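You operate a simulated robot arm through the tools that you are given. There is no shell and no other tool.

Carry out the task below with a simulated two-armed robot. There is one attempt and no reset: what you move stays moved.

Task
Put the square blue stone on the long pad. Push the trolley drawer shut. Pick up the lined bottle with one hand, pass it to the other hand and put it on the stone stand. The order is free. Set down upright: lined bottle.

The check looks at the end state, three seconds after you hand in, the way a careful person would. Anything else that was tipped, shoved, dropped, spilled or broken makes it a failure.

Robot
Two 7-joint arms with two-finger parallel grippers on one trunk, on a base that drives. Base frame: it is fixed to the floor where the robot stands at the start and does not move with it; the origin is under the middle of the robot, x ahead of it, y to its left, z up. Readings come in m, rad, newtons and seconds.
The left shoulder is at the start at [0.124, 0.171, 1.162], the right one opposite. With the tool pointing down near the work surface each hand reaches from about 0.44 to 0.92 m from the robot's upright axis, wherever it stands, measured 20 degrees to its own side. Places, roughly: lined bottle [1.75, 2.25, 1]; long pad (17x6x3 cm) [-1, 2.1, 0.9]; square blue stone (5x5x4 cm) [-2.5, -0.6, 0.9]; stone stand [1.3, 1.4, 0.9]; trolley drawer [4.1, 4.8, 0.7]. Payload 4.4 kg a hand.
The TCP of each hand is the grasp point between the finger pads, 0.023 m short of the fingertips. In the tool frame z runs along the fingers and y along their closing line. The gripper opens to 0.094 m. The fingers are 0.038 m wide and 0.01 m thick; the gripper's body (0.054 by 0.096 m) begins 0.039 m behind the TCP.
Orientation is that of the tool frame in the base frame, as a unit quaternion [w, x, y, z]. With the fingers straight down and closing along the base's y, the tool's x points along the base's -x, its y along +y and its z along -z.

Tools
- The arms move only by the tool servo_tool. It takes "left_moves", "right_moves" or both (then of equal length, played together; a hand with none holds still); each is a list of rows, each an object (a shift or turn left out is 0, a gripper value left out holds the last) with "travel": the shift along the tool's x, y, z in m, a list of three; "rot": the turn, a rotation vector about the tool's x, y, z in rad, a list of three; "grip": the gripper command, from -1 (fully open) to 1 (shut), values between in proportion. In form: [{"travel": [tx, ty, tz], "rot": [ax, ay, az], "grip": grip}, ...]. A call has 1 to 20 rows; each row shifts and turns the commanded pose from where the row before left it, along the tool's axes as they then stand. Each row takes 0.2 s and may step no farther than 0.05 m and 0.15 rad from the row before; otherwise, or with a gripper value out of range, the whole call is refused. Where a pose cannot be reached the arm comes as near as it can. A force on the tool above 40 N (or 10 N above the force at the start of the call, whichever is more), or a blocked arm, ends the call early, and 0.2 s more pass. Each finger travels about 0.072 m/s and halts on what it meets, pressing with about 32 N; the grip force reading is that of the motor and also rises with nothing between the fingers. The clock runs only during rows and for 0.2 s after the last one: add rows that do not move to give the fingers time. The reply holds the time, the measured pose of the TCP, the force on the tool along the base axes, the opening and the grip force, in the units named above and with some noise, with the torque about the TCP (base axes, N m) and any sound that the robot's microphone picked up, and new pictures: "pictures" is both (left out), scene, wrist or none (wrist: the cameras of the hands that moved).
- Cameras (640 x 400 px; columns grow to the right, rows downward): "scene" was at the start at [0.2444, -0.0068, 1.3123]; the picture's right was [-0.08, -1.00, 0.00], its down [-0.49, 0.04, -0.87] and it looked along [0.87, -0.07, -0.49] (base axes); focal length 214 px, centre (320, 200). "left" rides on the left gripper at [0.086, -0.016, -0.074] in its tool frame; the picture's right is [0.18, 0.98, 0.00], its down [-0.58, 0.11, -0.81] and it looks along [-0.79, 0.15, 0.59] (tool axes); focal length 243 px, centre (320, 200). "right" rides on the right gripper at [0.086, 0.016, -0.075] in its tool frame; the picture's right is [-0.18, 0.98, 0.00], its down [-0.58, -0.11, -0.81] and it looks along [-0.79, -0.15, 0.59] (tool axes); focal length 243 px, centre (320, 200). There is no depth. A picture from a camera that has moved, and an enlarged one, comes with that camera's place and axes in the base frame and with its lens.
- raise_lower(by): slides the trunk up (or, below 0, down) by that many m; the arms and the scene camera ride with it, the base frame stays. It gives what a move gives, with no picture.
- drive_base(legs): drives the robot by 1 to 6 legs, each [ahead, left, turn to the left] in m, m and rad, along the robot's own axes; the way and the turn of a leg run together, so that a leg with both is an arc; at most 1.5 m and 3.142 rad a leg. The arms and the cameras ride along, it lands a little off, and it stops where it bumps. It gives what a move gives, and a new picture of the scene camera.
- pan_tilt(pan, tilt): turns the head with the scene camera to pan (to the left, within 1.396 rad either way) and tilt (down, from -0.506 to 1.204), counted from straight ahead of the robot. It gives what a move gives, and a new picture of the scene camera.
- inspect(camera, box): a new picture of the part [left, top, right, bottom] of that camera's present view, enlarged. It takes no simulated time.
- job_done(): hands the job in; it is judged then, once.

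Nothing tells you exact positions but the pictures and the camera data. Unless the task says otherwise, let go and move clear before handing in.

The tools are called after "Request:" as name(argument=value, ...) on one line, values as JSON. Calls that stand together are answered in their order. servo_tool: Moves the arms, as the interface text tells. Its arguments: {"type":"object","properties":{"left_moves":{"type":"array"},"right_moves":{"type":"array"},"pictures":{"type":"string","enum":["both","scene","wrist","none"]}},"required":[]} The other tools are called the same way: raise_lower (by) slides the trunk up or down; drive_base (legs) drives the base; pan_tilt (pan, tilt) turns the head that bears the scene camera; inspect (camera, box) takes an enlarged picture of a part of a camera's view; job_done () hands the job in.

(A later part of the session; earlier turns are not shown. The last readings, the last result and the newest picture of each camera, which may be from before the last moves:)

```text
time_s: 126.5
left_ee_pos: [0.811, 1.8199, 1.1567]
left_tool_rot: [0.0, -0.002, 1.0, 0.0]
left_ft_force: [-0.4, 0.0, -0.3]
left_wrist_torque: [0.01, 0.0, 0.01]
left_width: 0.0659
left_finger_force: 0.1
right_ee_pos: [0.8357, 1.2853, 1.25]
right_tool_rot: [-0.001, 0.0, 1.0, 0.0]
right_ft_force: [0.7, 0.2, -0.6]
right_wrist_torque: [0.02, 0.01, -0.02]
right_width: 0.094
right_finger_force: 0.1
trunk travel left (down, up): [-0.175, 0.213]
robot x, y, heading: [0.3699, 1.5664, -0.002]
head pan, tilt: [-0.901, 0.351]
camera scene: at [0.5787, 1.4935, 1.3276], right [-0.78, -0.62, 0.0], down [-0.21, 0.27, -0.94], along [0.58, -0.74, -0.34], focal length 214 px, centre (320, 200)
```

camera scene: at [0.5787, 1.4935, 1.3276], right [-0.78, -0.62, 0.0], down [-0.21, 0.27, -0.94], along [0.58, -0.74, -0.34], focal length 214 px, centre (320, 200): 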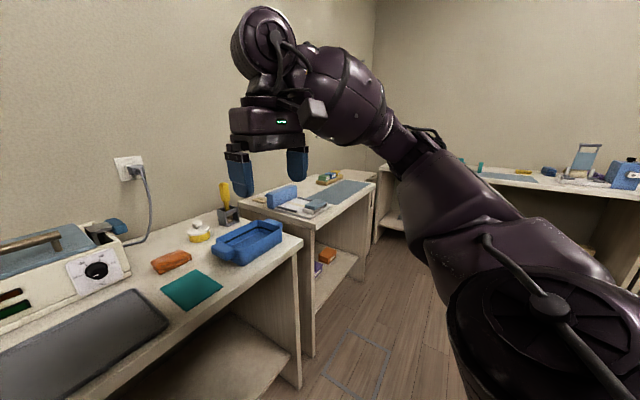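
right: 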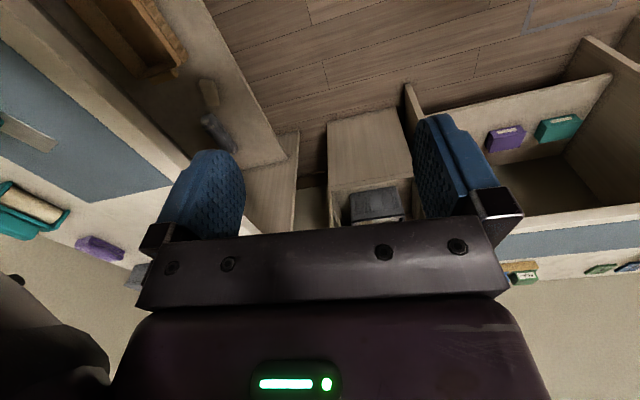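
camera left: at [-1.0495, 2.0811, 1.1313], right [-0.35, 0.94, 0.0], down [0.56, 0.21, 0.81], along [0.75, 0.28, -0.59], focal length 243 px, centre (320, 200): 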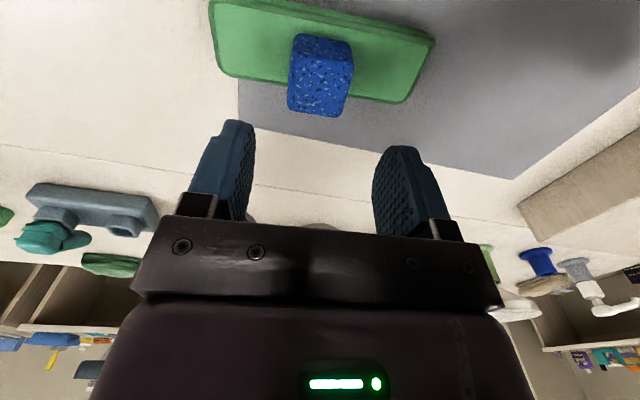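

Still no match on these benches, so I'll go north again to the doorway and look into the next room, where the trolley is too.

Request:
drive_base(legs=[[0, 0.9, 0], [0, 0.9, 0], [0, 0.8, 0]])

Request:
pan_tilt(pan=0.1, tilt=0.35)

Request:
pan_tilt(pan=0.7, tilt=0.35)

```text
time_s: 149.8
left_ee_pos: [0.799, 4.4327, 1.1566]
left_tool_rot: [0.0, 0.0, 1.0, 0.0]
left_ft_force: [0.1, -0.3, 0.6]
left_wrist_torque: [0.0, 0.0, 0.02]
left_width: 0.0658
left_finger_force: 0.1
right_ee_pos: [0.8233, 3.8975, 1.251]
right_tool_rot: [0.001, 0.0, 1.0, 0.0]
right_ft_force: [0.9, -1.0, -0.3]
right_wrist_torque: [0.03, 0.03, 0.01]
right_width: 0.094
right_finger_force: 0.0
trunk travel left (down, up): [-0.175, 0.213]
robot x, y, heading: [0.3581, 4.179, -0.002]
head pan, tilt: [-0.901, 0.351]
camera scene: at [0.5668, 4.1067, 1.3276], right [-0.78, -0.62, 0.0], down [-0.21, 0.27, -0.94], along [0.58, -0.74, -0.34], focal length 214 px, centre (320, 200)
```

scene: 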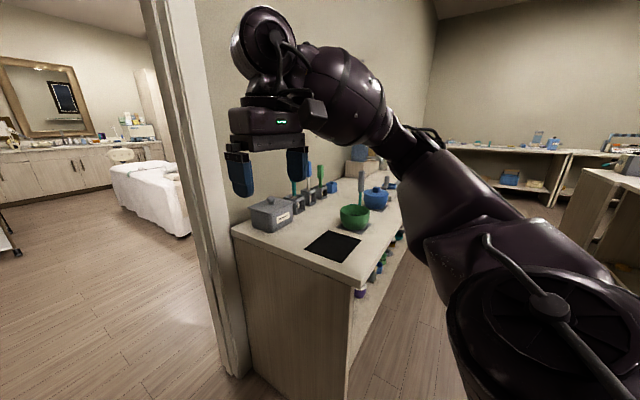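

```text
time_s: 151.1
left_ee_pos: [0.7995, 4.4323, 1.1559]
left_tool_rot: [0.001, 0.0, 1.0, -0.001]
left_ft_force: [0.1, -0.2, 0.3]
left_wrist_torque: [0.0, 0.03, 0.0]
left_width: 0.0657
left_finger_force: 0.1
right_ee_pos: [0.8227, 3.8982, 1.251]
right_tool_rot: [0.0, 0.0, 1.0, -0.001]
right_ft_force: [-0.4, 0.3, -0.5]
right_wrist_torque: [0.0, -0.01, -0.02]
right_width: 0.0939
right_finger_force: 0.1
trunk travel left (down, up): [-0.175, 0.213]
robot x, y, heading: [0.3577, 4.1764, -0.003]
head pan, tilt: [0.099, 0.351]
camera scene: at [0.6016, 4.1887, 1.3276], right [0.1, -1.0, 0.0], down [-0.34, -0.03, -0.94], along [0.93, 0.09, -0.34], focal length 214 px, centre (320, 200)
```

scene: 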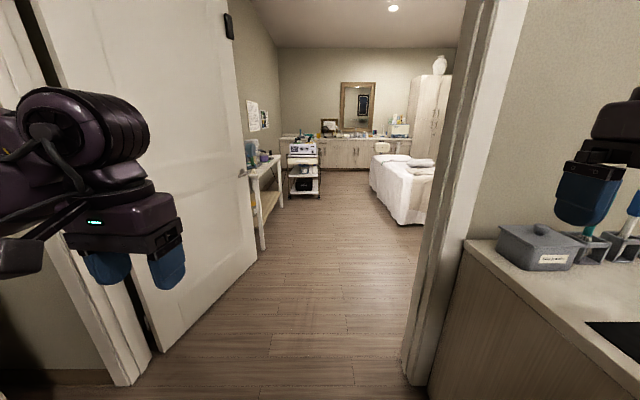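

```text
time_s: 152.1
left_ee_pos: [0.7996, 4.4324, 1.1557]
left_tool_rot: [0.0, 0.0, 1.0, 0.0]
left_ft_force: [-0.8, 0.3, 0.6]
left_wrist_torque: [0.01, 0.01, -0.02]
left_width: 0.0654
left_finger_force: 0.1
right_ee_pos: [0.8243, 3.8973, 1.2508]
right_tool_rot: [0.0, 0.0, 1.0, 0.0]
right_ft_force: [0.4, -0.1, 0.0]
right_wrist_torque: [0.01, 0.03, 0.01]
right_width: 0.0942
right_finger_force: 0.1
trunk travel left (down, up): [-0.175, 0.213]
robot x, y, heading: [0.3545, 4.1792, -0.001]
head pan, tilt: [0.7, 0.351]
camera scene: at [0.5803, 4.2394, 1.3276], right [0.64, -0.77, 0.0], down [-0.26, -0.22, -0.94], along [0.72, 0.6, -0.34], focal length 214 px, centre (320, 200)
```

scene: 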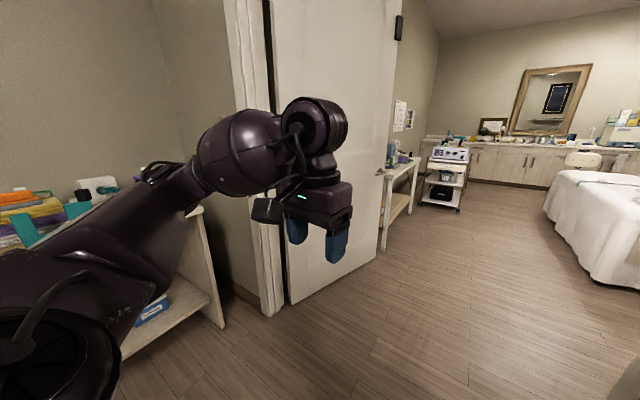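

The next room is a treatment room with a massage bed, vanity and, straight ahead at about (4.2, 4.85), a trolley. The doorway spans y≈3.8 to the open door leaf at y≈5.0, so I'll centre at y≈4.4 and drive in.

Request:
drive_base(legs=[[0, 0.22, 0], [0.9, 0, 0]])

Request:
pan_tilt(pan=0.0, tilt=0.35)

```text
time_s: 158.9
left_ee_pos: [1.697, 4.6557, 1.1558]
left_tool_rot: [0.0, -0.001, 1.0, 0.001]
left_ft_force: [-0.8, -0.5, 0.1]
left_wrist_torque: [0.01, -0.03, -0.02]
left_width: 0.0655
left_finger_force: 0.1
right_ee_pos: [1.722, 4.1215, 1.2512]
right_tool_rot: [0.0, -0.002, 1.0, 0.0]
right_ft_force: [-0.2, 0.0, 0.3]
right_wrist_torque: [-0.01, 0.04, -0.03]
right_width: 0.094
right_finger_force: 0.0
trunk travel left (down, up): [-0.175, 0.213]
robot x, y, heading: [1.2561, 4.3997, -0.002]
head pan, tilt: [0.7, 0.351]
camera scene: at [1.4783, 4.462, 1.3277], right [0.65, -0.76, 0.0], down [-0.26, -0.22, -0.94], along [0.72, 0.61, -0.34], focal length 214 px, centre (320, 200)
```

scene: 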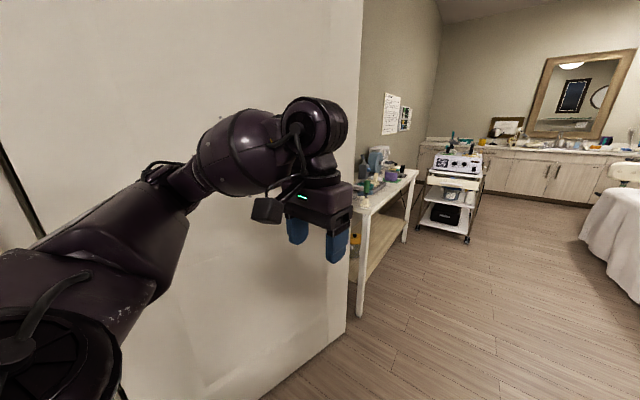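

```text
time_s: 160.0
left_ee_pos: [1.696, 4.6556, 1.156]
left_tool_rot: [0.0, -0.002, 1.0, 0.0]
left_ft_force: [1.0, 0.2, -0.1]
left_wrist_torque: [0.0, 0.02, -0.01]
left_width: 0.0659
left_finger_force: 0.1
right_ee_pos: [1.7224, 4.1217, 1.2511]
right_tool_rot: [0.0, -0.001, 1.0, 0.0]
right_ft_force: [-0.7, 0.7, 1.0]
right_wrist_torque: [-0.02, 0.0, 0.04]
right_width: 0.0939
right_finger_force: 0.0
trunk travel left (down, up): [-0.175, 0.213]
robot x, y, heading: [1.2509, 4.4022, 0.005]
head pan, tilt: [0.0, 0.351]
camera scene: at [1.5003, 4.4022, 1.3276], right [0.0, -1.0, 0.0], down [-0.34, 0.0, -0.94], along [0.94, 0.0, -0.34], focal length 214 px, centre (320, 200)
```

scene: 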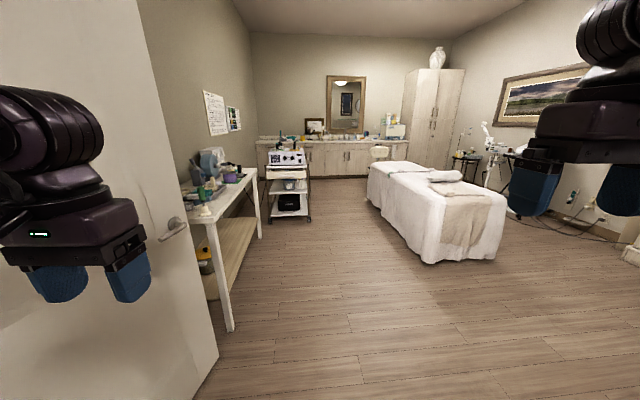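

Request:
pan_tilt(pan=-0.75, tilt=0.3)

Request:
pan_tilt(pan=-1.35, tilt=0.3)

```text
time_s: 161.1
left_ee_pos: [1.697, 4.6562, 1.1552]
left_tool_rot: [-0.001, -0.002, 1.0, 0.0]
left_ft_force: [0.1, 0.4, -0.2]
left_wrist_torque: [0.02, 0.01, 0.02]
left_width: 0.0656
left_finger_force: 0.0
right_ee_pos: [1.7233, 4.1215, 1.251]
right_tool_rot: [0.0, -0.002, 1.0, 0.001]
right_ft_force: [0.0, -0.3, 0.2]
right_wrist_torque: [-0.01, 0.0, 0.01]
right_width: 0.0939
right_finger_force: 0.0
trunk travel left (down, up): [-0.175, 0.213]
robot x, y, heading: [1.252, 4.3995, 0.002]
head pan, tilt: [-0.75, 0.3]
camera scene: at [1.4758, 4.3385, 1.3323], right [-0.68, -0.73, 0.0], down [-0.22, 0.2, -0.96], along [0.7, -0.65, -0.3], focal length 214 px, centre (320, 200)
```

scene: 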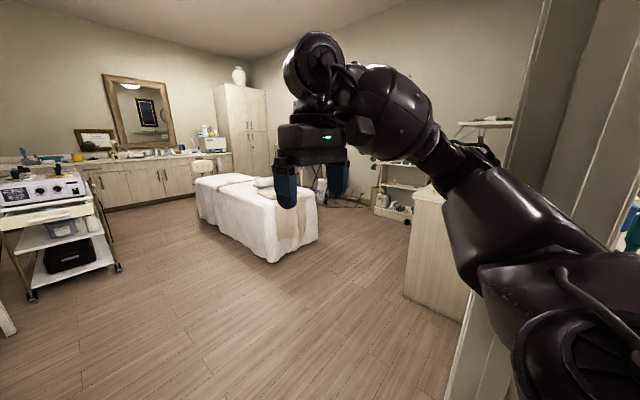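

```text
time_s: 162.1
left_ee_pos: [1.6957, 4.6556, 1.1569]
left_tool_rot: [0.0, -0.002, 1.0, 0.0]
left_ft_force: [0.3, 0.6, -0.3]
left_wrist_torque: [0.01, 0.0, 0.01]
left_width: 0.0658
left_finger_force: 0.1
right_ee_pos: [1.7229, 4.121, 1.2516]
right_tool_rot: [0.0, -0.002, 1.0, 0.0]
right_ft_force: [-0.1, 0.1, -0.1]
right_wrist_torque: [-0.02, -0.01, 0.04]
right_width: 0.0941
right_finger_force: 0.0
trunk travel left (down, up): [-0.175, 0.213]
robot x, y, heading: [1.2522, 4.404, 0.004]
head pan, tilt: [-1.349, 0.3]
camera scene: at [1.4281, 4.3108, 1.3323], right [-0.97, -0.22, 0.0], down [-0.07, 0.29, -0.96], along [0.21, -0.93, -0.3], focal length 214 px, centre (320, 200)
```

scene: 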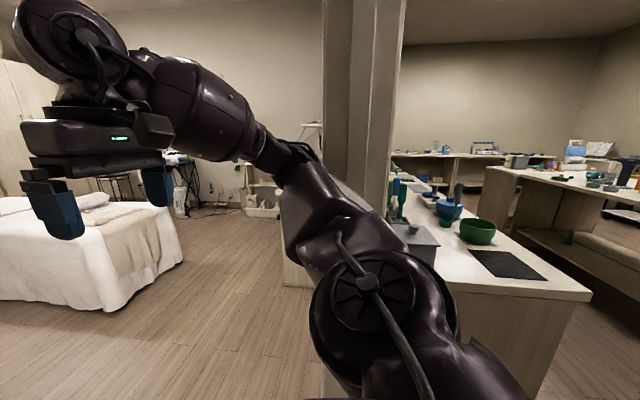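

A cabinet stands in this room's south-west (around x 1.65–2.0, y 2–2.6), which fits the bottle's place. First I'll go for the trolley drawer: front at x≈4.1, y≈4.8.

Request:
drive_base(legs=[[0.85, -0.05, 0], [0.8, 0, 0]])

Request:
pan_tilt(pan=0.25, tilt=0.4)

Request:
inspect(camera="scene", box=[220, 130, 440, 310])

```text
time_s: 170.5
left_ee_pos: [3.3473, 4.6052, 1.156]
left_tool_rot: [-0.001, 0.0, 1.0, 0.001]
left_ft_force: [1.0, 0.0, -0.9]
left_wrist_torque: [0.02, 0.05, -0.01]
left_width: 0.0658
left_finger_force: 0.1
right_ee_pos: [3.3727, 4.0711, 1.251]
right_tool_rot: [0.0, 0.0, 1.0, 0.0]
right_ft_force: [0.3, -0.1, 0.3]
right_wrist_torque: [0.0, -0.02, 0.01]
right_width: 0.0942
right_finger_force: 0.1
trunk travel left (down, up): [-0.175, 0.213]
robot x, y, heading: [2.9008, 4.3506, 0.002]
head pan, tilt: [-1.349, 0.3]
camera scene: at [3.0779, 4.2613, 1.3324], right [-0.98, -0.22, 0.0], down [-0.07, 0.29, -0.96], along [0.21, -0.93, -0.3], focal length 214 px, centre (320, 200)
```

scene: 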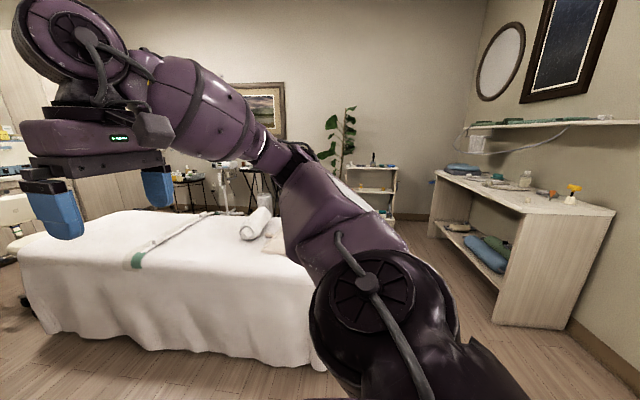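

```text
time_s: 172.2
left_ee_pos: [3.3468, 4.6056, 1.1573]
left_tool_rot: [0.0, 0.0, 1.0, 0.0]
left_ft_force: [0.7, 0.0, -0.1]
left_wrist_torque: [0.01, 0.0, 0.0]
left_width: 0.0659
left_finger_force: 0.0
right_ee_pos: [3.3718, 4.0711, 1.2505]
right_tool_rot: [0.0, 0.0, 1.0, 0.0]
right_ft_force: [0.0, 0.4, -0.4]
right_wrist_torque: [0.0, -0.01, -0.01]
right_width: 0.0939
right_finger_force: 0.0
trunk travel left (down, up): [-0.175, 0.213]
robot x, y, heading: [2.8999, 4.3501, 0.001]
head pan, tilt: [0.25, 0.4]
camera scene: at [3.147, 4.3752, 1.3231], right [0.25, -0.97, 0.0], down [-0.38, -0.1, -0.92], along [0.89, 0.23, -0.39], focal length 214 px, centre (320, 200)
```

scene: 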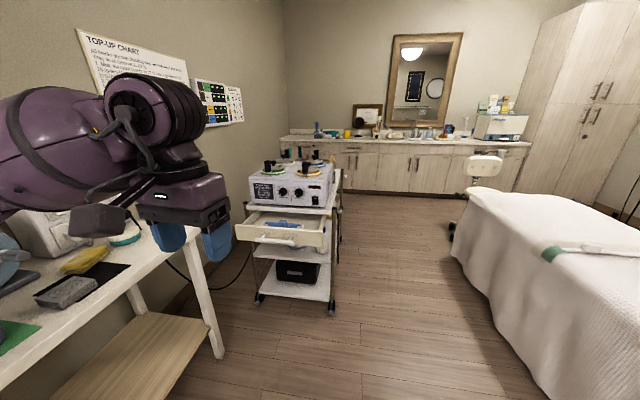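

```text
2.22 times, centred on (330, 220) of scene
camera zoom: at [3.147, 4.3752, 1.3231], right [0.25, -0.97, 0.0], down [-0.38, -0.1, -0.92], along [0.89, 0.23, -0.39], focal length 477 px, centre (298, 156)
```

zoom: 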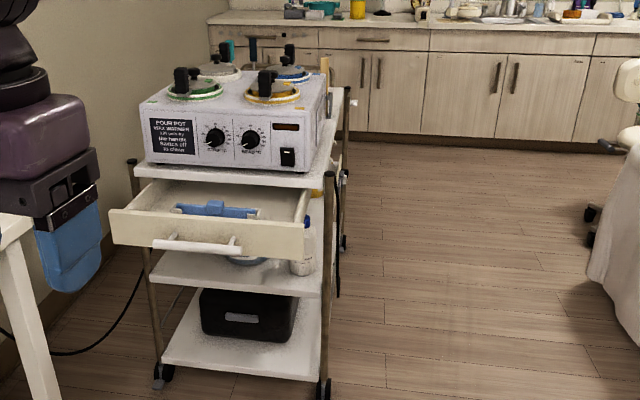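

The trolley drawer is open toward me: front panel at about x≈4.04, y 4.6–5.07, handle centre near (4.0, 4.84, 0.70). I'll also note bottles on a cabinet at the room's west side. I'll approach the trolley, turned a little to the left.

Request:
drive_base(legs=[[0.5, -0.05, 0], [0, 0, 0.4]])

Request:
pan_tilt(pan=0.1, tilt=0.7)

Request:
inspect(camera="scene", box=[160, 80, 480, 320])

```text
time_s: 176.3
left_ee_pos: [3.7162, 4.7089, 1.1563]
left_tool_rot: [0.0, -0.198, 0.98, -0.001]
left_ft_force: [-0.9, 0.5, -0.6]
left_wrist_torque: [-0.03, -0.01, 0.02]
left_width: 0.0658
left_finger_force: 0.0
right_ee_pos: [3.9452, 4.2259, 1.2516]
right_tool_rot: [0.0, -0.197, 0.98, 0.0]
right_ft_force: [0.3, -0.3, -0.2]
right_wrist_torque: [-0.03, -0.01, 0.0]
right_width: 0.094
right_finger_force: 0.0
trunk travel left (down, up): [-0.175, 0.213]
robot x, y, heading: [3.4056, 4.301, 0.396]
head pan, tilt: [0.25, 0.4]
camera scene: at [3.6205, 4.4185, 1.3231], right [0.6, -0.8, 0.0], down [-0.31, -0.24, -0.92], along [0.73, 0.56, -0.39], focal length 214 px, centre (320, 200)
```

scene: 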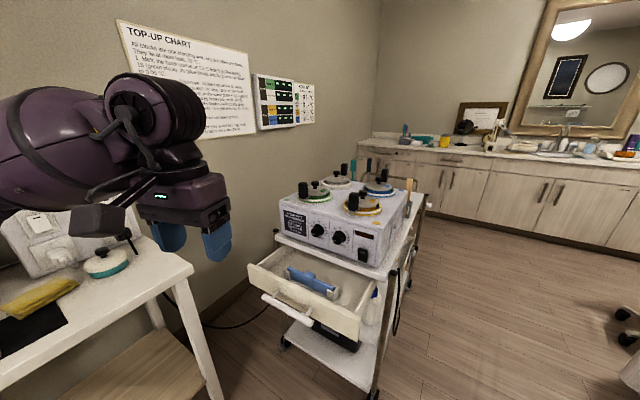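

```text
time_s: 177.1
left_ee_pos: [3.7151, 4.7087, 1.1553]
left_tool_rot: [0.0, -0.198, 0.98, 0.0]
left_ft_force: [0.1, -0.4, -0.1]
left_wrist_torque: [-0.03, 0.01, -0.04]
left_width: 0.0659
left_finger_force: 0.0
right_ee_pos: [3.9451, 4.225, 1.2509]
right_tool_rot: [0.0, -0.198, 0.98, 0.0]
right_ft_force: [0.7, -0.5, 0.4]
right_wrist_torque: [-0.05, 0.02, 0.0]
right_width: 0.0939
right_finger_force: 0.0
trunk travel left (down, up): [-0.175, 0.213]
robot x, y, heading: [3.4031, 4.301, 0.398]
head pan, tilt: [0.099, 0.7]
camera scene: at [3.6215, 4.4028, 1.2963], right [0.48, -0.88, 0.0], down [-0.57, -0.31, -0.77], along [0.67, 0.37, -0.64], focal length 214 px, centre (320, 200)
```

scene: 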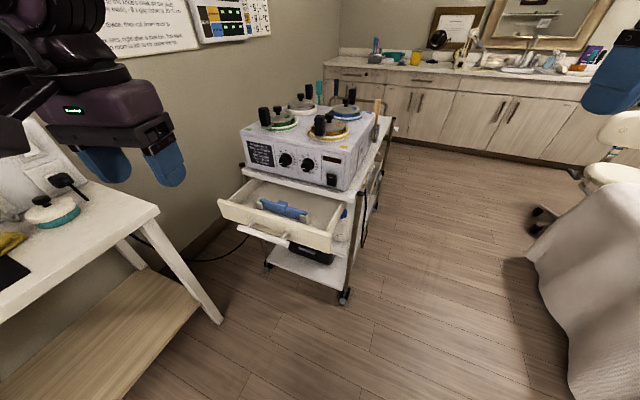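

```text
1.67 times, centred on (320, 200) of scene
camera zoom: at [3.6215, 4.4028, 1.2963], right [0.48, -0.88, 0.0], down [-0.57, -0.31, -0.77], along [0.67, 0.37, -0.64], focal length 358 px, centre (320, 200)
```

zoom: 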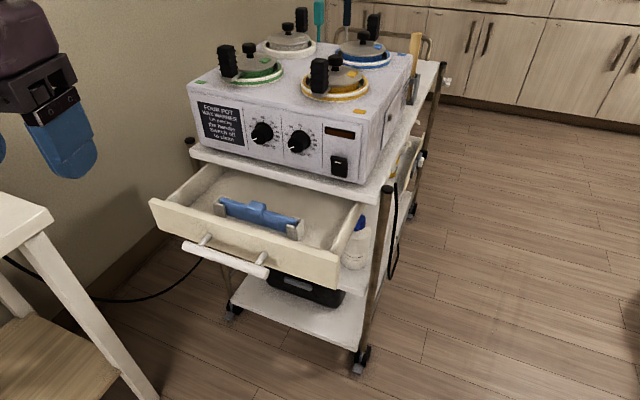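

Triangulated: the panel's top corners are (3.98, 5.04) and (4.03, 4.59) at z≈0.77, the handle bar is at about (3.965, 4.82, 0.717), and the trolley is yawed ~0.12 rad, so the drawer needs about 0.19 m along (0.99, 0.12). I'll close the left fingers and bring the hand down in front of the handle.

Request:
servo_tool(left_moves=[{"rot": [0, 0, 0.14], "grip": 1.0}, {"rot": [0, 0, 0.138], "grip": 1.0}, {"travel": [-0.0364, 0.0198, 0]}, {"travel": [-0.0364, 0.0198, 0]}, {"travel": [-0.0364, 0.0198, 0]}, {"travel": [-0.0364, 0.0198, 0]}, {"travel": [0, 0, 0.049]}, {"travel": [0, 0, 0.049]}, {"travel": [0, 0, 0.049]}, {"travel": [0, 0, 0.049]}, {"travel": [0, 0, 0.049]}, {"travel": [0, 0, 0]}], pictures="both")

```text
time_s: 179.7
left_ee_pos: [3.8498, 4.8034, 0.9109]
left_tool_rot: [0.001, -0.06, 0.998, 0.0]
left_ft_force: [-0.1, -0.2, 1.0]
left_wrist_torque: [-0.02, 0.02, 0.01]
left_width: 0.0001
left_finger_force: 31.4
right_ee_pos: [3.945, 4.225, 1.2504]
right_tool_rot: [0.0, -0.198, 0.98, 0.001]
right_ft_force: [0.8, 0.1, 1.1]
right_wrist_torque: [0.01, 0.02, -0.02]
right_width: 0.0937
right_finger_force: 0.0
trunk travel left (down, up): [-0.175, 0.213]
robot x, y, heading: [3.4035, 4.3036, 0.399]
head pan, tilt: [0.099, 0.7]
camera scene: at [3.621, 4.4023, 1.2965], right [0.48, -0.88, 0.0], down [-0.57, -0.31, -0.77], along [0.67, 0.37, -0.64], focal length 214 px, centre (320, 200)
camera left: at [3.7657, 4.7784, 0.9859], right [-0.3, 0.95, 0.0], down [0.56, 0.18, 0.81], along [0.77, 0.24, -0.59], focal length 243 px, centre (320, 200)
```

scene: 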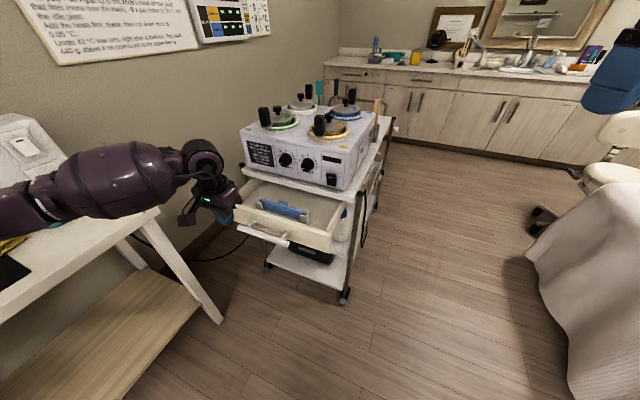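
left: 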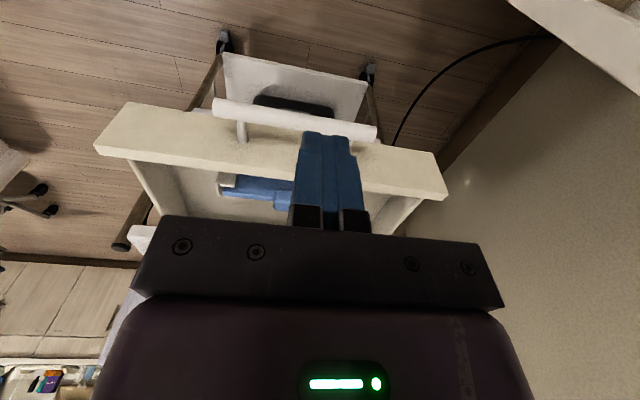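

The left forearm gets close to the side table, so I'll switch to the right arm, whose elbow side is free. First I raise and retract the left hand.

Request:
servo_tool(left_moves=[{"travel": [0, 0, -0.049]}, {"travel": [0, 0, -0.049]}, {"travel": [0, 0, -0.049]}, {"travel": [0, 0, -0.049]}, {"travel": [0, 0, -0.049]}, {"travel": [0.0364, -0.0198, -0.02]}, {"travel": [0.0364, -0.0198, -0.02]}, {"travel": [0.0364, -0.0198, -0.02]}, {"travel": [0.0364, -0.0198, -0.02]}, {"travel": [0.03, -0.015, -0.03], "rot": [0, 0, -0.14]}, {"travel": [0.03, 0, -0.03], "rot": [0, 0, -0.138]}, {"travel": [0, 0, 0]}], pictures="none")

Request:
drive_base(legs=[[0, 0, 0.36]])

Request:
pan_tilt(pan=-0.1, tilt=0.7)

```text
time_s: 182.3
left_ee_pos: [3.6594, 4.6843, 1.2947]
left_tool_rot: [0.0, -0.198, 0.98, 0.0]
left_ft_force: [0.5, -0.9, -0.6]
left_wrist_torque: [-0.02, 0.04, 0.03]
left_width: 0.0
left_finger_force: 31.8
right_ee_pos: [3.9467, 4.2262, 1.2501]
right_tool_rot: [-0.001, -0.198, 0.98, 0.0]
right_ft_force: [0.3, -0.4, -0.1]
right_wrist_torque: [0.0, 0.02, -0.04]
right_width: 0.0939
right_finger_force: 0.0
trunk travel left (down, up): [-0.175, 0.213]
robot x, y, heading: [3.404, 4.3045, 0.397]
head pan, tilt: [0.099, 0.7]
```

```text
time_s: 183.8
left_ee_pos: [3.5091, 4.7492, 1.2956]
left_tool_rot: [0.0, -0.37, 0.929, 0.001]
left_ft_force: [-0.6, 0.0, 0.1]
left_wrist_torque: [-0.03, -0.01, -0.01]
left_width: 0.0001
left_finger_force: 31.6
right_ee_pos: [3.9386, 4.4207, 1.2515]
right_tool_rot: [0.0, -0.369, 0.929, -0.001]
right_ft_force: [0.6, -0.3, -0.1]
right_wrist_torque: [0.01, -0.02, 0.0]
right_width: 0.0939
right_finger_force: 0.0
trunk travel left (down, up): [-0.175, 0.213]
robot x, y, heading: [3.4051, 4.3035, 0.757]
head pan, tilt: [0.099, 0.7]
camera scene: at [3.5723, 4.4724, 1.2962], right [0.76, -0.65, 0.0], down [-0.42, -0.49, -0.76], along [0.5, 0.58, -0.64], focal length 214 px, centre (320, 200)
```

scene: 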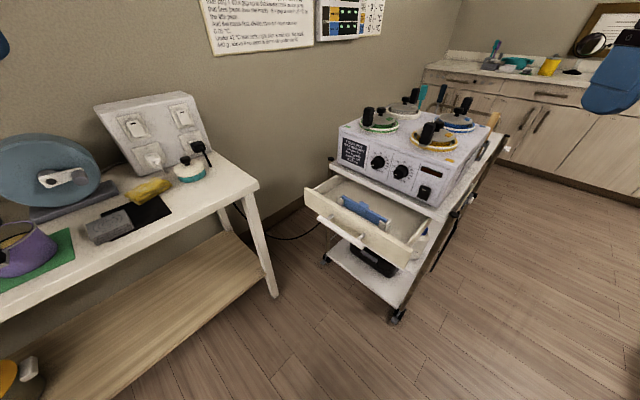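

```text
time_s: 184.6
left_ee_pos: [3.5084, 4.7487, 1.2959]
left_tool_rot: [0.0, -0.37, 0.929, 0.0]
left_ft_force: [-0.3, -0.5, 0.2]
left_wrist_torque: [0.03, -0.03, 0.01]
left_width: 0.0
left_finger_force: 31.8
right_ee_pos: [3.9391, 4.4203, 1.2504]
right_tool_rot: [0.0, -0.37, 0.929, 0.0]
right_ft_force: [0.4, -0.2, -0.4]
right_wrist_torque: [0.0, -0.01, 0.0]
right_width: 0.094
right_finger_force: 0.1
trunk travel left (down, up): [-0.175, 0.213]
robot x, y, heading: [3.4057, 4.3002, 0.76]
head pan, tilt: [-0.099, 0.7]
camera scene: at [3.5842, 4.4598, 1.2962], right [0.61, -0.79, 0.0], down [-0.51, -0.39, -0.76], along [0.6, 0.47, -0.64], focal length 214 px, centre (320, 200)
```

scene: 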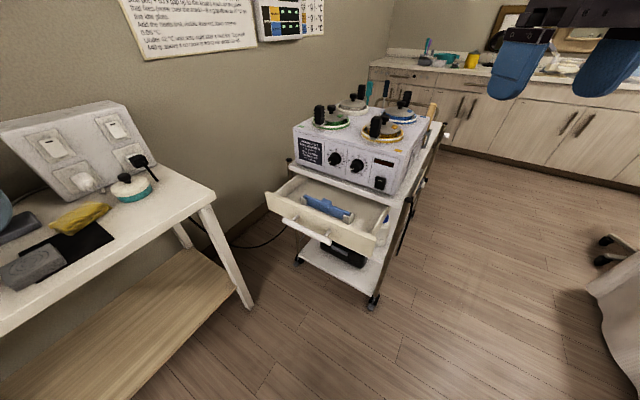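

The drawer is well in view and the right hand has free space. I'll close the right fingers, yaw to the push direction, and bring it down in front of the trolley, away from the drawer first.

Request:
servo_tool(right_moves=[{"rot": [0, 0, 0.1276], "grip": 1.0}, {"rot": [0, 0, 0.1276]}, {"rot": [0, 0, 0.1276]}, {"rot": [0, 0, 0.1276]}, {"rot": [0, 0, 0.1276]}, {"travel": [0.044, 0.0221, 0]}, {"travel": [0.044, 0.0221, 0]}, {"travel": [0.044, 0.0221, 0]}, {"travel": [0, 0, 0.05]}, {"travel": [0, 0, 0.05]}, {"travel": [0, 0, 0.05]}, {"travel": [0, 0, 0.05]}, {"travel": [0, 0, 0.05]}, {"travel": [0, 0, 0]}], pictures="both")

```text
time_s: 187.6
left_ee_pos: [3.5069, 4.7487, 1.2964]
left_tool_rot: [0.0, -0.37, 0.929, 0.0]
left_ft_force: [-0.6, 1.7, 0.5]
left_wrist_torque: [0.01, -0.05, -0.01]
left_width: 0.0
left_finger_force: 32.0
right_ee_pos: [3.8134, 4.4785, 1.0223]
right_tool_rot: [0.0, -0.06, 0.998, 0.0]
right_ft_force: [-0.1, -0.5, 0.0]
right_wrist_torque: [0.02, -0.01, 0.01]
right_width: 0.0001
right_finger_force: 31.9
right hand out of reach, approached as far as the arm can: row 12, 13
trunk travel left (down, up): [-0.175, 0.213]
robot x, y, heading: [3.4026, 4.3033, 0.757]
head pan, tilt: [-0.099, 0.7]
camera scene: at [3.5836, 4.4596, 1.2965], right [0.61, -0.79, 0.0], down [-0.51, -0.39, -0.77], along [0.61, 0.47, -0.64], focal length 214 px, centre (320, 200)
camera right: at [3.7243, 4.4838, 1.0951], right [0.06, 1.0, 0.0], down [0.59, -0.04, 0.81], along [0.8, -0.05, -0.59], focal length 243 px, centre (320, 200)
```

scene: 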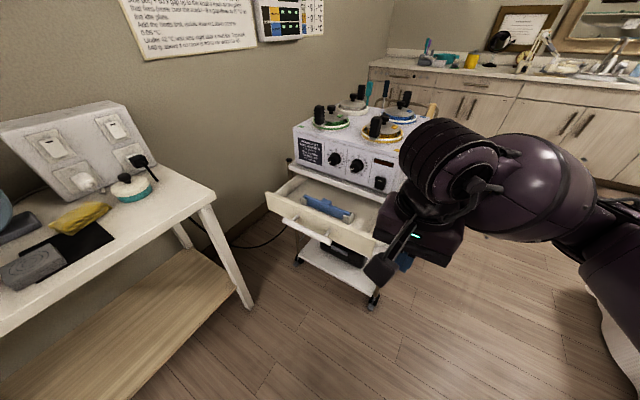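
right: 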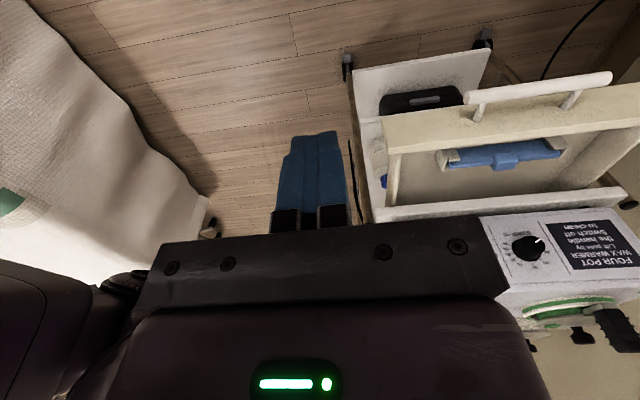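

The hand was too near my body there, so I'll move it left in front of the handle first and then descend further.

Request:
servo_tool(right_moves=[{"travel": [-0.0101, 0.0458, 0]}, {"travel": [-0.0101, 0.0458, 0]}, {"travel": [-0.0101, 0.0458, 0]}, {"travel": [-0.0101, 0.0458, 0]}, {"travel": [-0.0101, 0.0458, 0]}, {"travel": [-0.0101, 0.0458, 0]}, {"travel": [-0.0101, 0.0458, 0]}, {"travel": [0, 0, 0.045]}, {"travel": [0, 0, 0.045]}, {"travel": [0, 0, 0.0]}], pictures="both")

```text
time_s: 189.8
left_ee_pos: [3.5085, 4.7476, 1.2957]
left_tool_rot: [0.0, -0.369, 0.93, 0.001]
left_ft_force: [0.3, 0.1, 0.2]
left_wrist_torque: [0.03, 0.01, -0.05]
left_width: 0.0
left_finger_force: 32.2
right_ee_pos: [3.8464, 4.8051, 0.9339]
right_tool_rot: [0.001, -0.06, 0.998, 0.001]
right_ft_force: [0.8, -1.0, -0.2]
right_wrist_torque: [0.0, 0.01, 0.0]
right_width: 0.0003
right_finger_force: 31.9
trunk travel left (down, up): [-0.175, 0.213]
robot x, y, heading: [3.4047, 4.3018, 0.757]
head pan, tilt: [-0.099, 0.7]
camera scene: at [3.584, 4.4591, 1.2965], right [0.61, -0.79, 0.0], down [-0.51, -0.39, -0.77], along [0.61, 0.47, -0.64], focal length 214 px, centre (320, 200)
camera right: at [3.7583, 4.8112, 1.0073], right [0.07, 1.0, 0.0], down [0.59, -0.04, 0.81], along [0.81, -0.05, -0.59], focal length 243 px, centre (320, 200)
```

scene: 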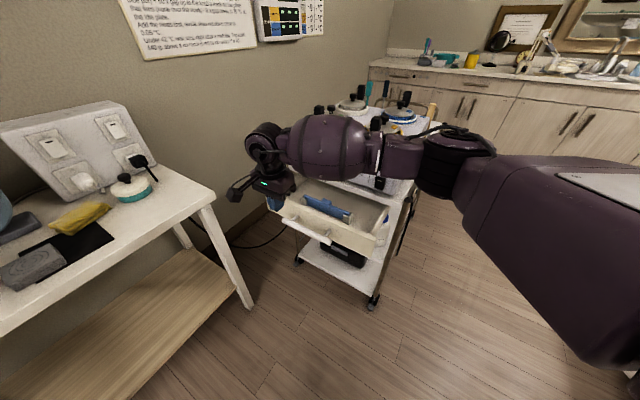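
right: 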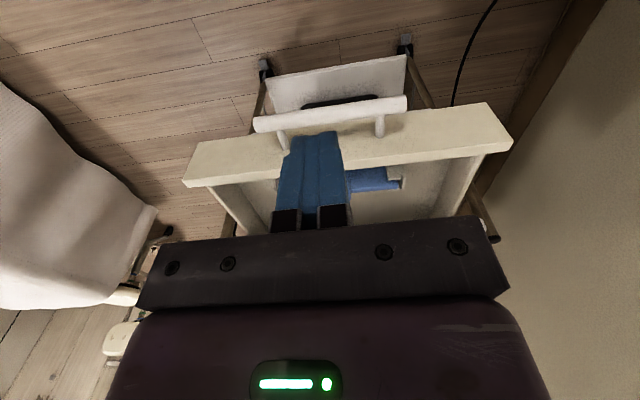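

The forearm would come near the wax warmer if I pushed with the fingers pointing down, so I'll pitch the hand forward toward horizontal, keeping the wrist back, and raise the left hand out of the way.

Request:
servo_tool(left_moves=[{"travel": [0, 0, -0.04]}, {"travel": [0, 0, -0.04]}, {"travel": [0, 0, 0]}, {"travel": [0, 0, 0]}, {"travel": [0, 0, 0]}, {"travel": [0, 0, 0]}], right_moves=[{"rot": [0, -0.147, 0]}, {"rot": [0, -0.147, 0]}, {"rot": [0, -0.147, 0]}, {"rot": [0, -0.147, 0]}, {"rot": [0, -0.147, 0]}, {"rot": [0, 0, 0]}], pictures="both")

```text
time_s: 191.2
left_ee_pos: [3.5104, 4.7492, 1.3778]
left_tool_rot: [0.0, -0.37, 0.929, 0.0]
left_ft_force: [0.3, -0.7, 0.4]
left_wrist_torque: [0.01, 0.0, -0.01]
left_width: 0.0
left_finger_force: 32.1
right_ee_pos: [3.8468, 4.8049, 0.9323]
right_tool_rot: [0.359, -0.055, 0.931, 0.021]
right_ft_force: [0.3, 0.5, -0.4]
right_wrist_torque: [-0.01, -0.02, -0.01]
right_width: 0.0
right_finger_force: 31.4
trunk travel left (down, up): [-0.175, 0.213]
robot x, y, heading: [3.4054, 4.3026, 0.755]
head pan, tilt: [-0.099, 0.7]
camera scene: at [3.5847, 4.4598, 1.2961], right [0.61, -0.79, 0.0], down [-0.51, -0.39, -0.76], along [0.6, 0.47, -0.64], focal length 214 px, centre (320, 200)
camera right: at [3.7307, 4.8081, 0.9278], right [0.02, 0.99, 0.12], down [-0.1, -0.12, 0.99], along [1.0, -0.03, 0.09], focal length 243 px, centre (320, 200)
camera left: at [3.4575, 4.6774, 1.4523], right [-0.81, 0.59, 0.0], down [0.35, 0.48, 0.81], along [0.47, 0.65, -0.59], focal length 243 px, centre (320, 200)
```

scene: 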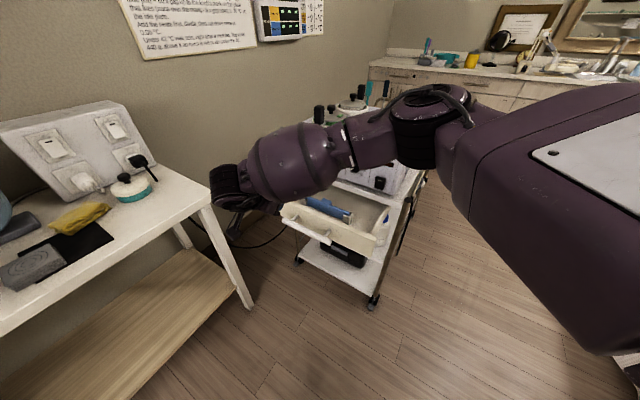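
right: 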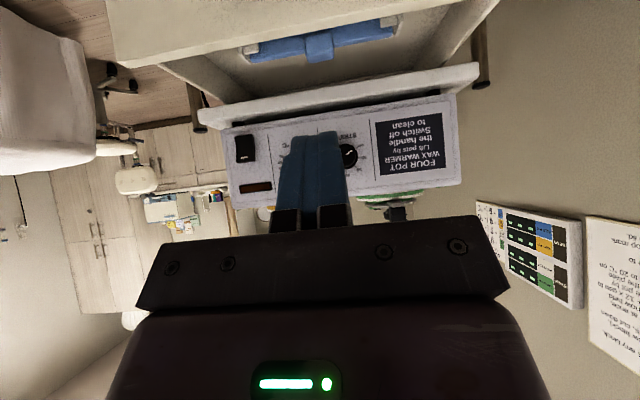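
left: 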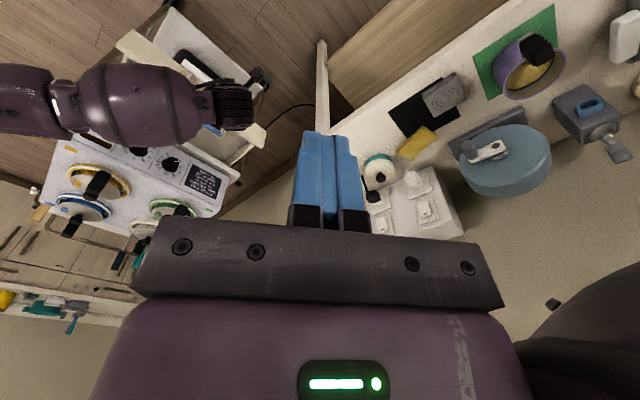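

Request:
servo_tool(right_moves=[{"rot": [0, -0.14, 0]}, {"rot": [0, -0.14, 0]}, {"rot": [0, -0.14, 0]}, {"rot": [0, -0.14, 0]}, {"rot": [0, -0.14, 0]}, {"rot": [0, 0, 0]}], pictures="both")

```text
time_s: 192.6
left_ee_pos: [3.509, 4.7481, 1.3774]
left_tool_rot: [0.0, -0.37, 0.929, 0.0]
left_ft_force: [-0.4, -0.5, 0.1]
left_wrist_torque: [0.01, -0.01, -0.02]
left_width: 0.0
left_finger_force: 32.3
right_ee_pos: [3.847, 4.8054, 0.9332]
right_tool_rot: [0.656, -0.045, 0.752, 0.04]
right_ft_force: [-0.3, 0.1, -0.6]
right_wrist_torque: [0.03, 0.02, -0.02]
right_width: 0.0001
right_finger_force: 31.6
trunk travel left (down, up): [-0.175, 0.213]
robot x, y, heading: [3.4049, 4.3043, 0.755]
head pan, tilt: [-0.099, 0.7]
camera scene: at [3.5844, 4.4595, 1.2963], right [0.61, -0.79, 0.0], down [-0.51, -0.39, -0.76], along [0.6, 0.47, -0.64], focal length 214 px, centre (320, 200)
camera right: at [3.7589, 4.8116, 0.8556], right [-0.09, 0.98, 0.18], down [-0.7, -0.19, 0.68], along [0.7, -0.07, 0.71], focal length 243 px, centre (320, 200)
```

scene: 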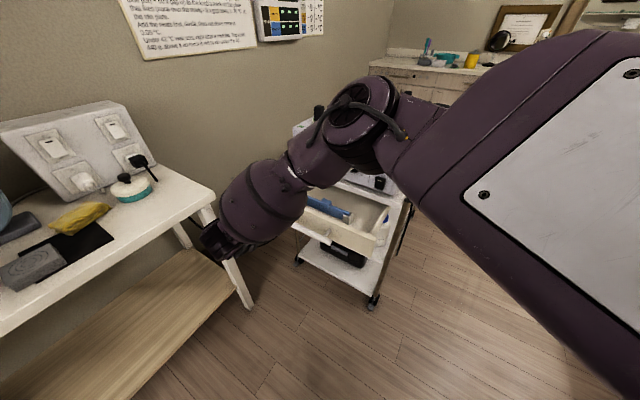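
right: 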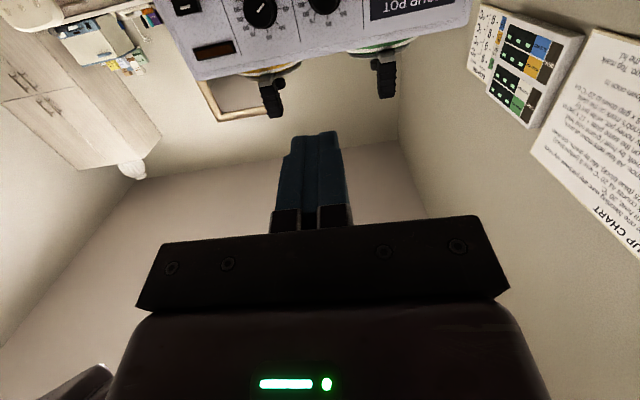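

The hand is now nearly horizontal, pointing at the trolley. I'll lower the trunk by 0.12 m and then bring the fingertips to handle height.

Request:
raise_lower(by=-0.12)

Request:
servo_tool(right_moves=[{"travel": [0.045, 0, 0.006]}, {"travel": [0.045, 0, 0.006]}, {"travel": [0, 0, 0]}], pictures="both")

```text
time_s: 193.8
left_ee_pos: [3.5605, 4.796, 1.2227]
left_tool_rot: [-0.081, -0.368, 0.926, -0.032]
left_ft_force: [-0.3, -1.1, 0.4]
left_wrist_torque: [0.03, -0.02, 0.03]
left_width: 0.0
left_finger_force: 32.1
right_ee_pos: [3.8528, 4.7505, 0.7203]
right_tool_rot: [0.606, -0.076, 0.79, -0.047]
right_ft_force: [-0.1, -0.1, 0.4]
right_wrist_torque: [-0.01, -0.03, -0.01]
right_width: 0.0002
right_finger_force: 31.0
trunk travel left (down, up): [-0.068, 0.321]
robot x, y, heading: [3.4068, 4.3037, 0.76]
head pan, tilt: [-0.099, 0.7]
stopped: the arm was blocked; the commanded pose is now the measured one
```

```text
time_s: 194.6
left_ee_pos: [3.5595, 4.7953, 1.2255]
left_tool_rot: [-0.08, -0.369, 0.925, -0.032]
left_ft_force: [0.4, -0.4, 0.3]
left_wrist_torque: [0.0, -0.01, 0.02]
left_width: 0.0001
left_finger_force: 31.7
right_ee_pos: [3.8415, 4.7356, 0.6349]
right_tool_rot: [0.608, -0.074, 0.789, -0.045]
right_ft_force: [0.2, 0.8, 0.0]
right_wrist_torque: [-0.02, -0.02, -0.02]
right_width: 0.0001
right_finger_force: 31.8
trunk travel left (down, up): [-0.068, 0.321]
robot x, y, heading: [3.4051, 4.3021, 0.76]
head pan, tilt: [-0.099, 0.7]
camera scene: at [3.6622, 4.5333, 1.1651], right [0.61, -0.79, 0.0], down [-0.51, -0.39, -0.76], along [0.61, 0.47, -0.64], focal length 214 px, centre (320, 200)
camera right: at [3.7463, 4.736, 0.567], right [-0.02, 1.0, 0.02], down [-0.63, -0.02, 0.78], along [0.78, 0.0, 0.63], focal length 243 px, centre (320, 200)
```

scene: 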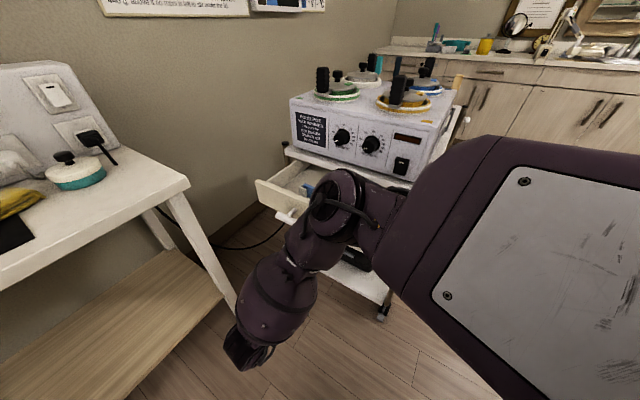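
right: 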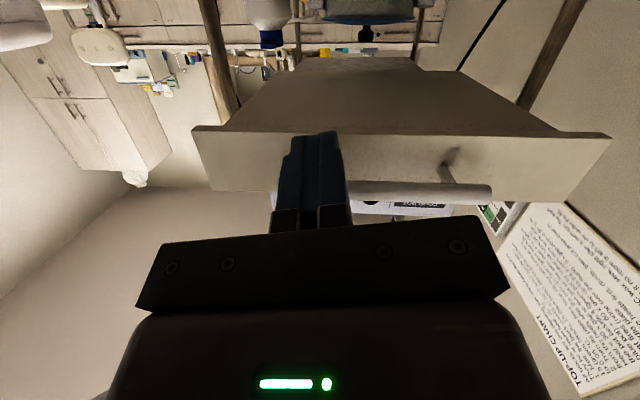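

Lowering the trunk also leans it forward, and the right arm is now folded with its elbow near the drawer. I'll reposition the base further back-left, turned less, so the arm can stretch out toward the handle.

Request:
drive_base(legs=[[-0.1, 0.2, 0], [0, 0.03, -0.44]])

Request:
pan_tilt(pan=0.2, tilt=0.6)

Request:
inspect(camera="right", box=[0, 0, 640, 400])

```text
time_s: 198.2
left_ee_pos: [3.5292, 4.7833, 1.2253]
left_tool_rot: [-0.084, -0.157, 0.984, -0.013]
left_ft_force: [-0.8, -0.4, 0.5]
left_wrist_torque: [0.01, 0.02, -0.03]
left_width: 0.0
left_finger_force: 31.5
right_ee_pos: [3.757, 4.6106, 0.6341]
right_tool_rot: [0.583, 0.1, 0.787, -0.177]
right_ft_force: [0.0, 0.1, 0.0]
right_wrist_torque: [0.0, 0.0, 0.05]
right_width: 0.0002
right_finger_force: 32.0
trunk travel left (down, up): [-0.068, 0.321]
robot x, y, heading: [3.1817, 4.4067, 0.319]
head pan, tilt: [-0.099, 0.7]
camera scene: at [3.5104, 4.5033, 1.1649], right [0.22, -0.98, 0.0], down [-0.63, -0.14, -0.76], along [0.75, 0.16, -0.64], focal length 214 px, centre (320, 200)
```

scene: 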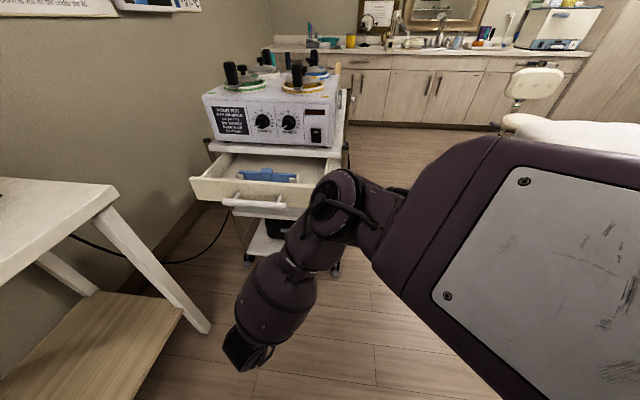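

```text
time_s: 199.0
left_ee_pos: [3.5291, 4.7845, 1.2244]
left_tool_rot: [-0.085, -0.158, 0.984, -0.013]
left_ft_force: [0.1, -0.1, 0.0]
left_wrist_torque: [0.01, 0.01, -0.01]
left_width: 0.0
left_finger_force: 32.2
right_ee_pos: [3.7573, 4.6097, 0.6345]
right_tool_rot: [0.584, 0.099, 0.786, -0.177]
right_ft_force: [0.0, 0.6, 0.5]
right_wrist_torque: [0.0, -0.01, 0.0]
right_width: 0.0001
right_finger_force: 32.1
trunk travel left (down, up): [-0.068, 0.321]
robot x, y, heading: [3.1747, 4.4029, 0.313]
head pan, tilt: [0.201, 0.6]
camera scene: at [3.5041, 4.5289, 1.1735], right [0.49, -0.87, 0.0], down [-0.49, -0.28, -0.82], along [0.72, 0.41, -0.57], focal length 214 px, centre (320, 200)
```

scene: 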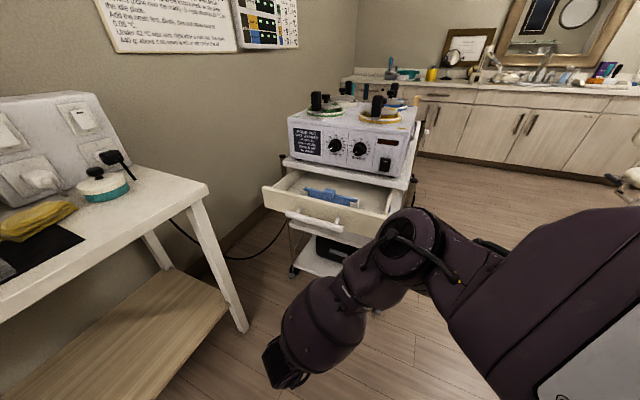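

```text
1.00 times, centred on (320, 200) of right (not enlarged: the box is as wide or as high as the picture)
camera zoom: at [3.6713, 4.6498, 0.5665], right [0.41, 0.91, 0.01], down [-0.58, 0.25, 0.78], along [0.71, -0.33, 0.63], focal length 243 px, centre (320, 200)
```

zoom: 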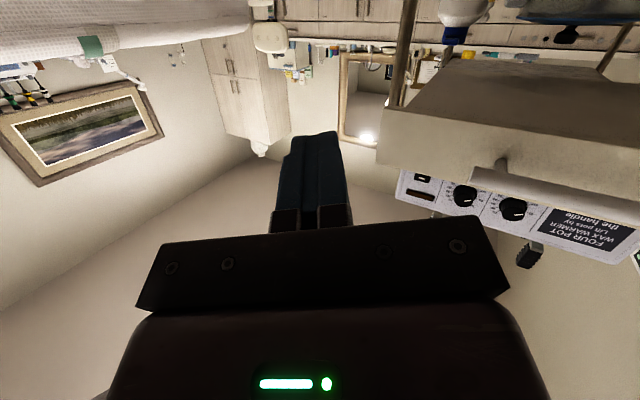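

The handle is now at about (3.965, 4.81, 0.715) and the arm has room. I'll turn the hand back toward the push direction and line up in front of the handle.

Request:
servo_tool(right_moves=[{"rot": [-0.1287, -0.0219, -0.0344]}, {"rot": [-0.1287, -0.0219, -0.0344]}, {"rot": [-0.1287, -0.0219, -0.0344]}, {"rot": [-0.1287, -0.0219, -0.0344]}, {"rot": [0, 0, 0.084]}, {"rot": [0, 0, 0.084]}, {"travel": [-0.0199, 0.03, 0.0181]}, {"travel": [-0.0199, 0.03, 0.0181]}, {"travel": [-0.0199, 0.03, 0.0181]}, {"travel": [-0.0199, 0.03, 0.0181]}, {"travel": [-0.0199, 0.03, 0.0181]}, {"travel": [-0.0199, 0.03, 0.0181]}, {"travel": [0, 0, 0]}], pictures="both")

```text
time_s: 201.1
left_ee_pos: [3.5297, 4.7834, 1.2256]
left_tool_rot: [-0.085, -0.158, 0.984, -0.014]
left_ft_force: [1.6, 0.1, -0.4]
left_wrist_torque: [0.01, -0.02, -0.03]
left_width: 0.0
left_finger_force: 31.7
right_ee_pos: [3.8169, 4.6366, 0.6105]
right_tool_rot: [0.563, -0.017, 0.826, -0.023]
right_ft_force: [0.3, -0.1, -0.3]
right_wrist_torque: [0.02, -0.01, 0.02]
right_width: 0.0
right_finger_force: 31.7
trunk travel left (down, up): [-0.068, 0.321]
robot x, y, heading: [3.1791, 4.4056, 0.316]
head pan, tilt: [0.201, 0.6]
stopped in row 10 (right hand): the arm was blocked; the commanded pose is now the measured one
camera scene: at [3.5043, 4.5287, 1.1734], right [0.49, -0.87, 0.0], down [-0.49, -0.28, -0.83], along [0.72, 0.41, -0.56], focal length 214 px, centre (320, 200)
camera right: at [3.7154, 4.6505, 0.5548], right [0.07, 0.99, 0.11], down [-0.54, -0.06, 0.84], along [0.84, -0.12, 0.53], focal length 243 px, centre (320, 200)
```

scene: 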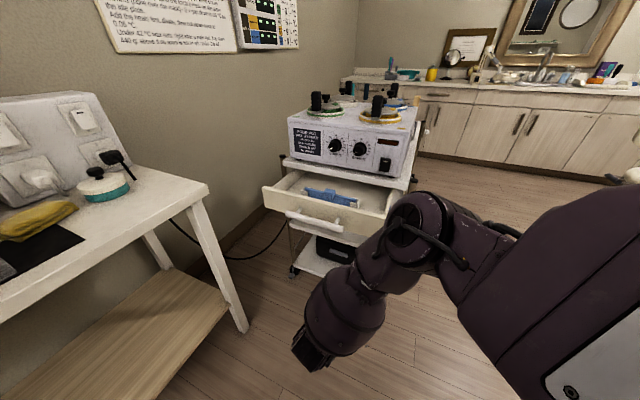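
right: 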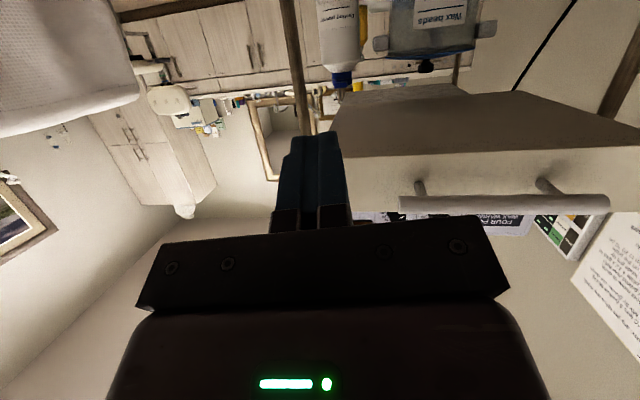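

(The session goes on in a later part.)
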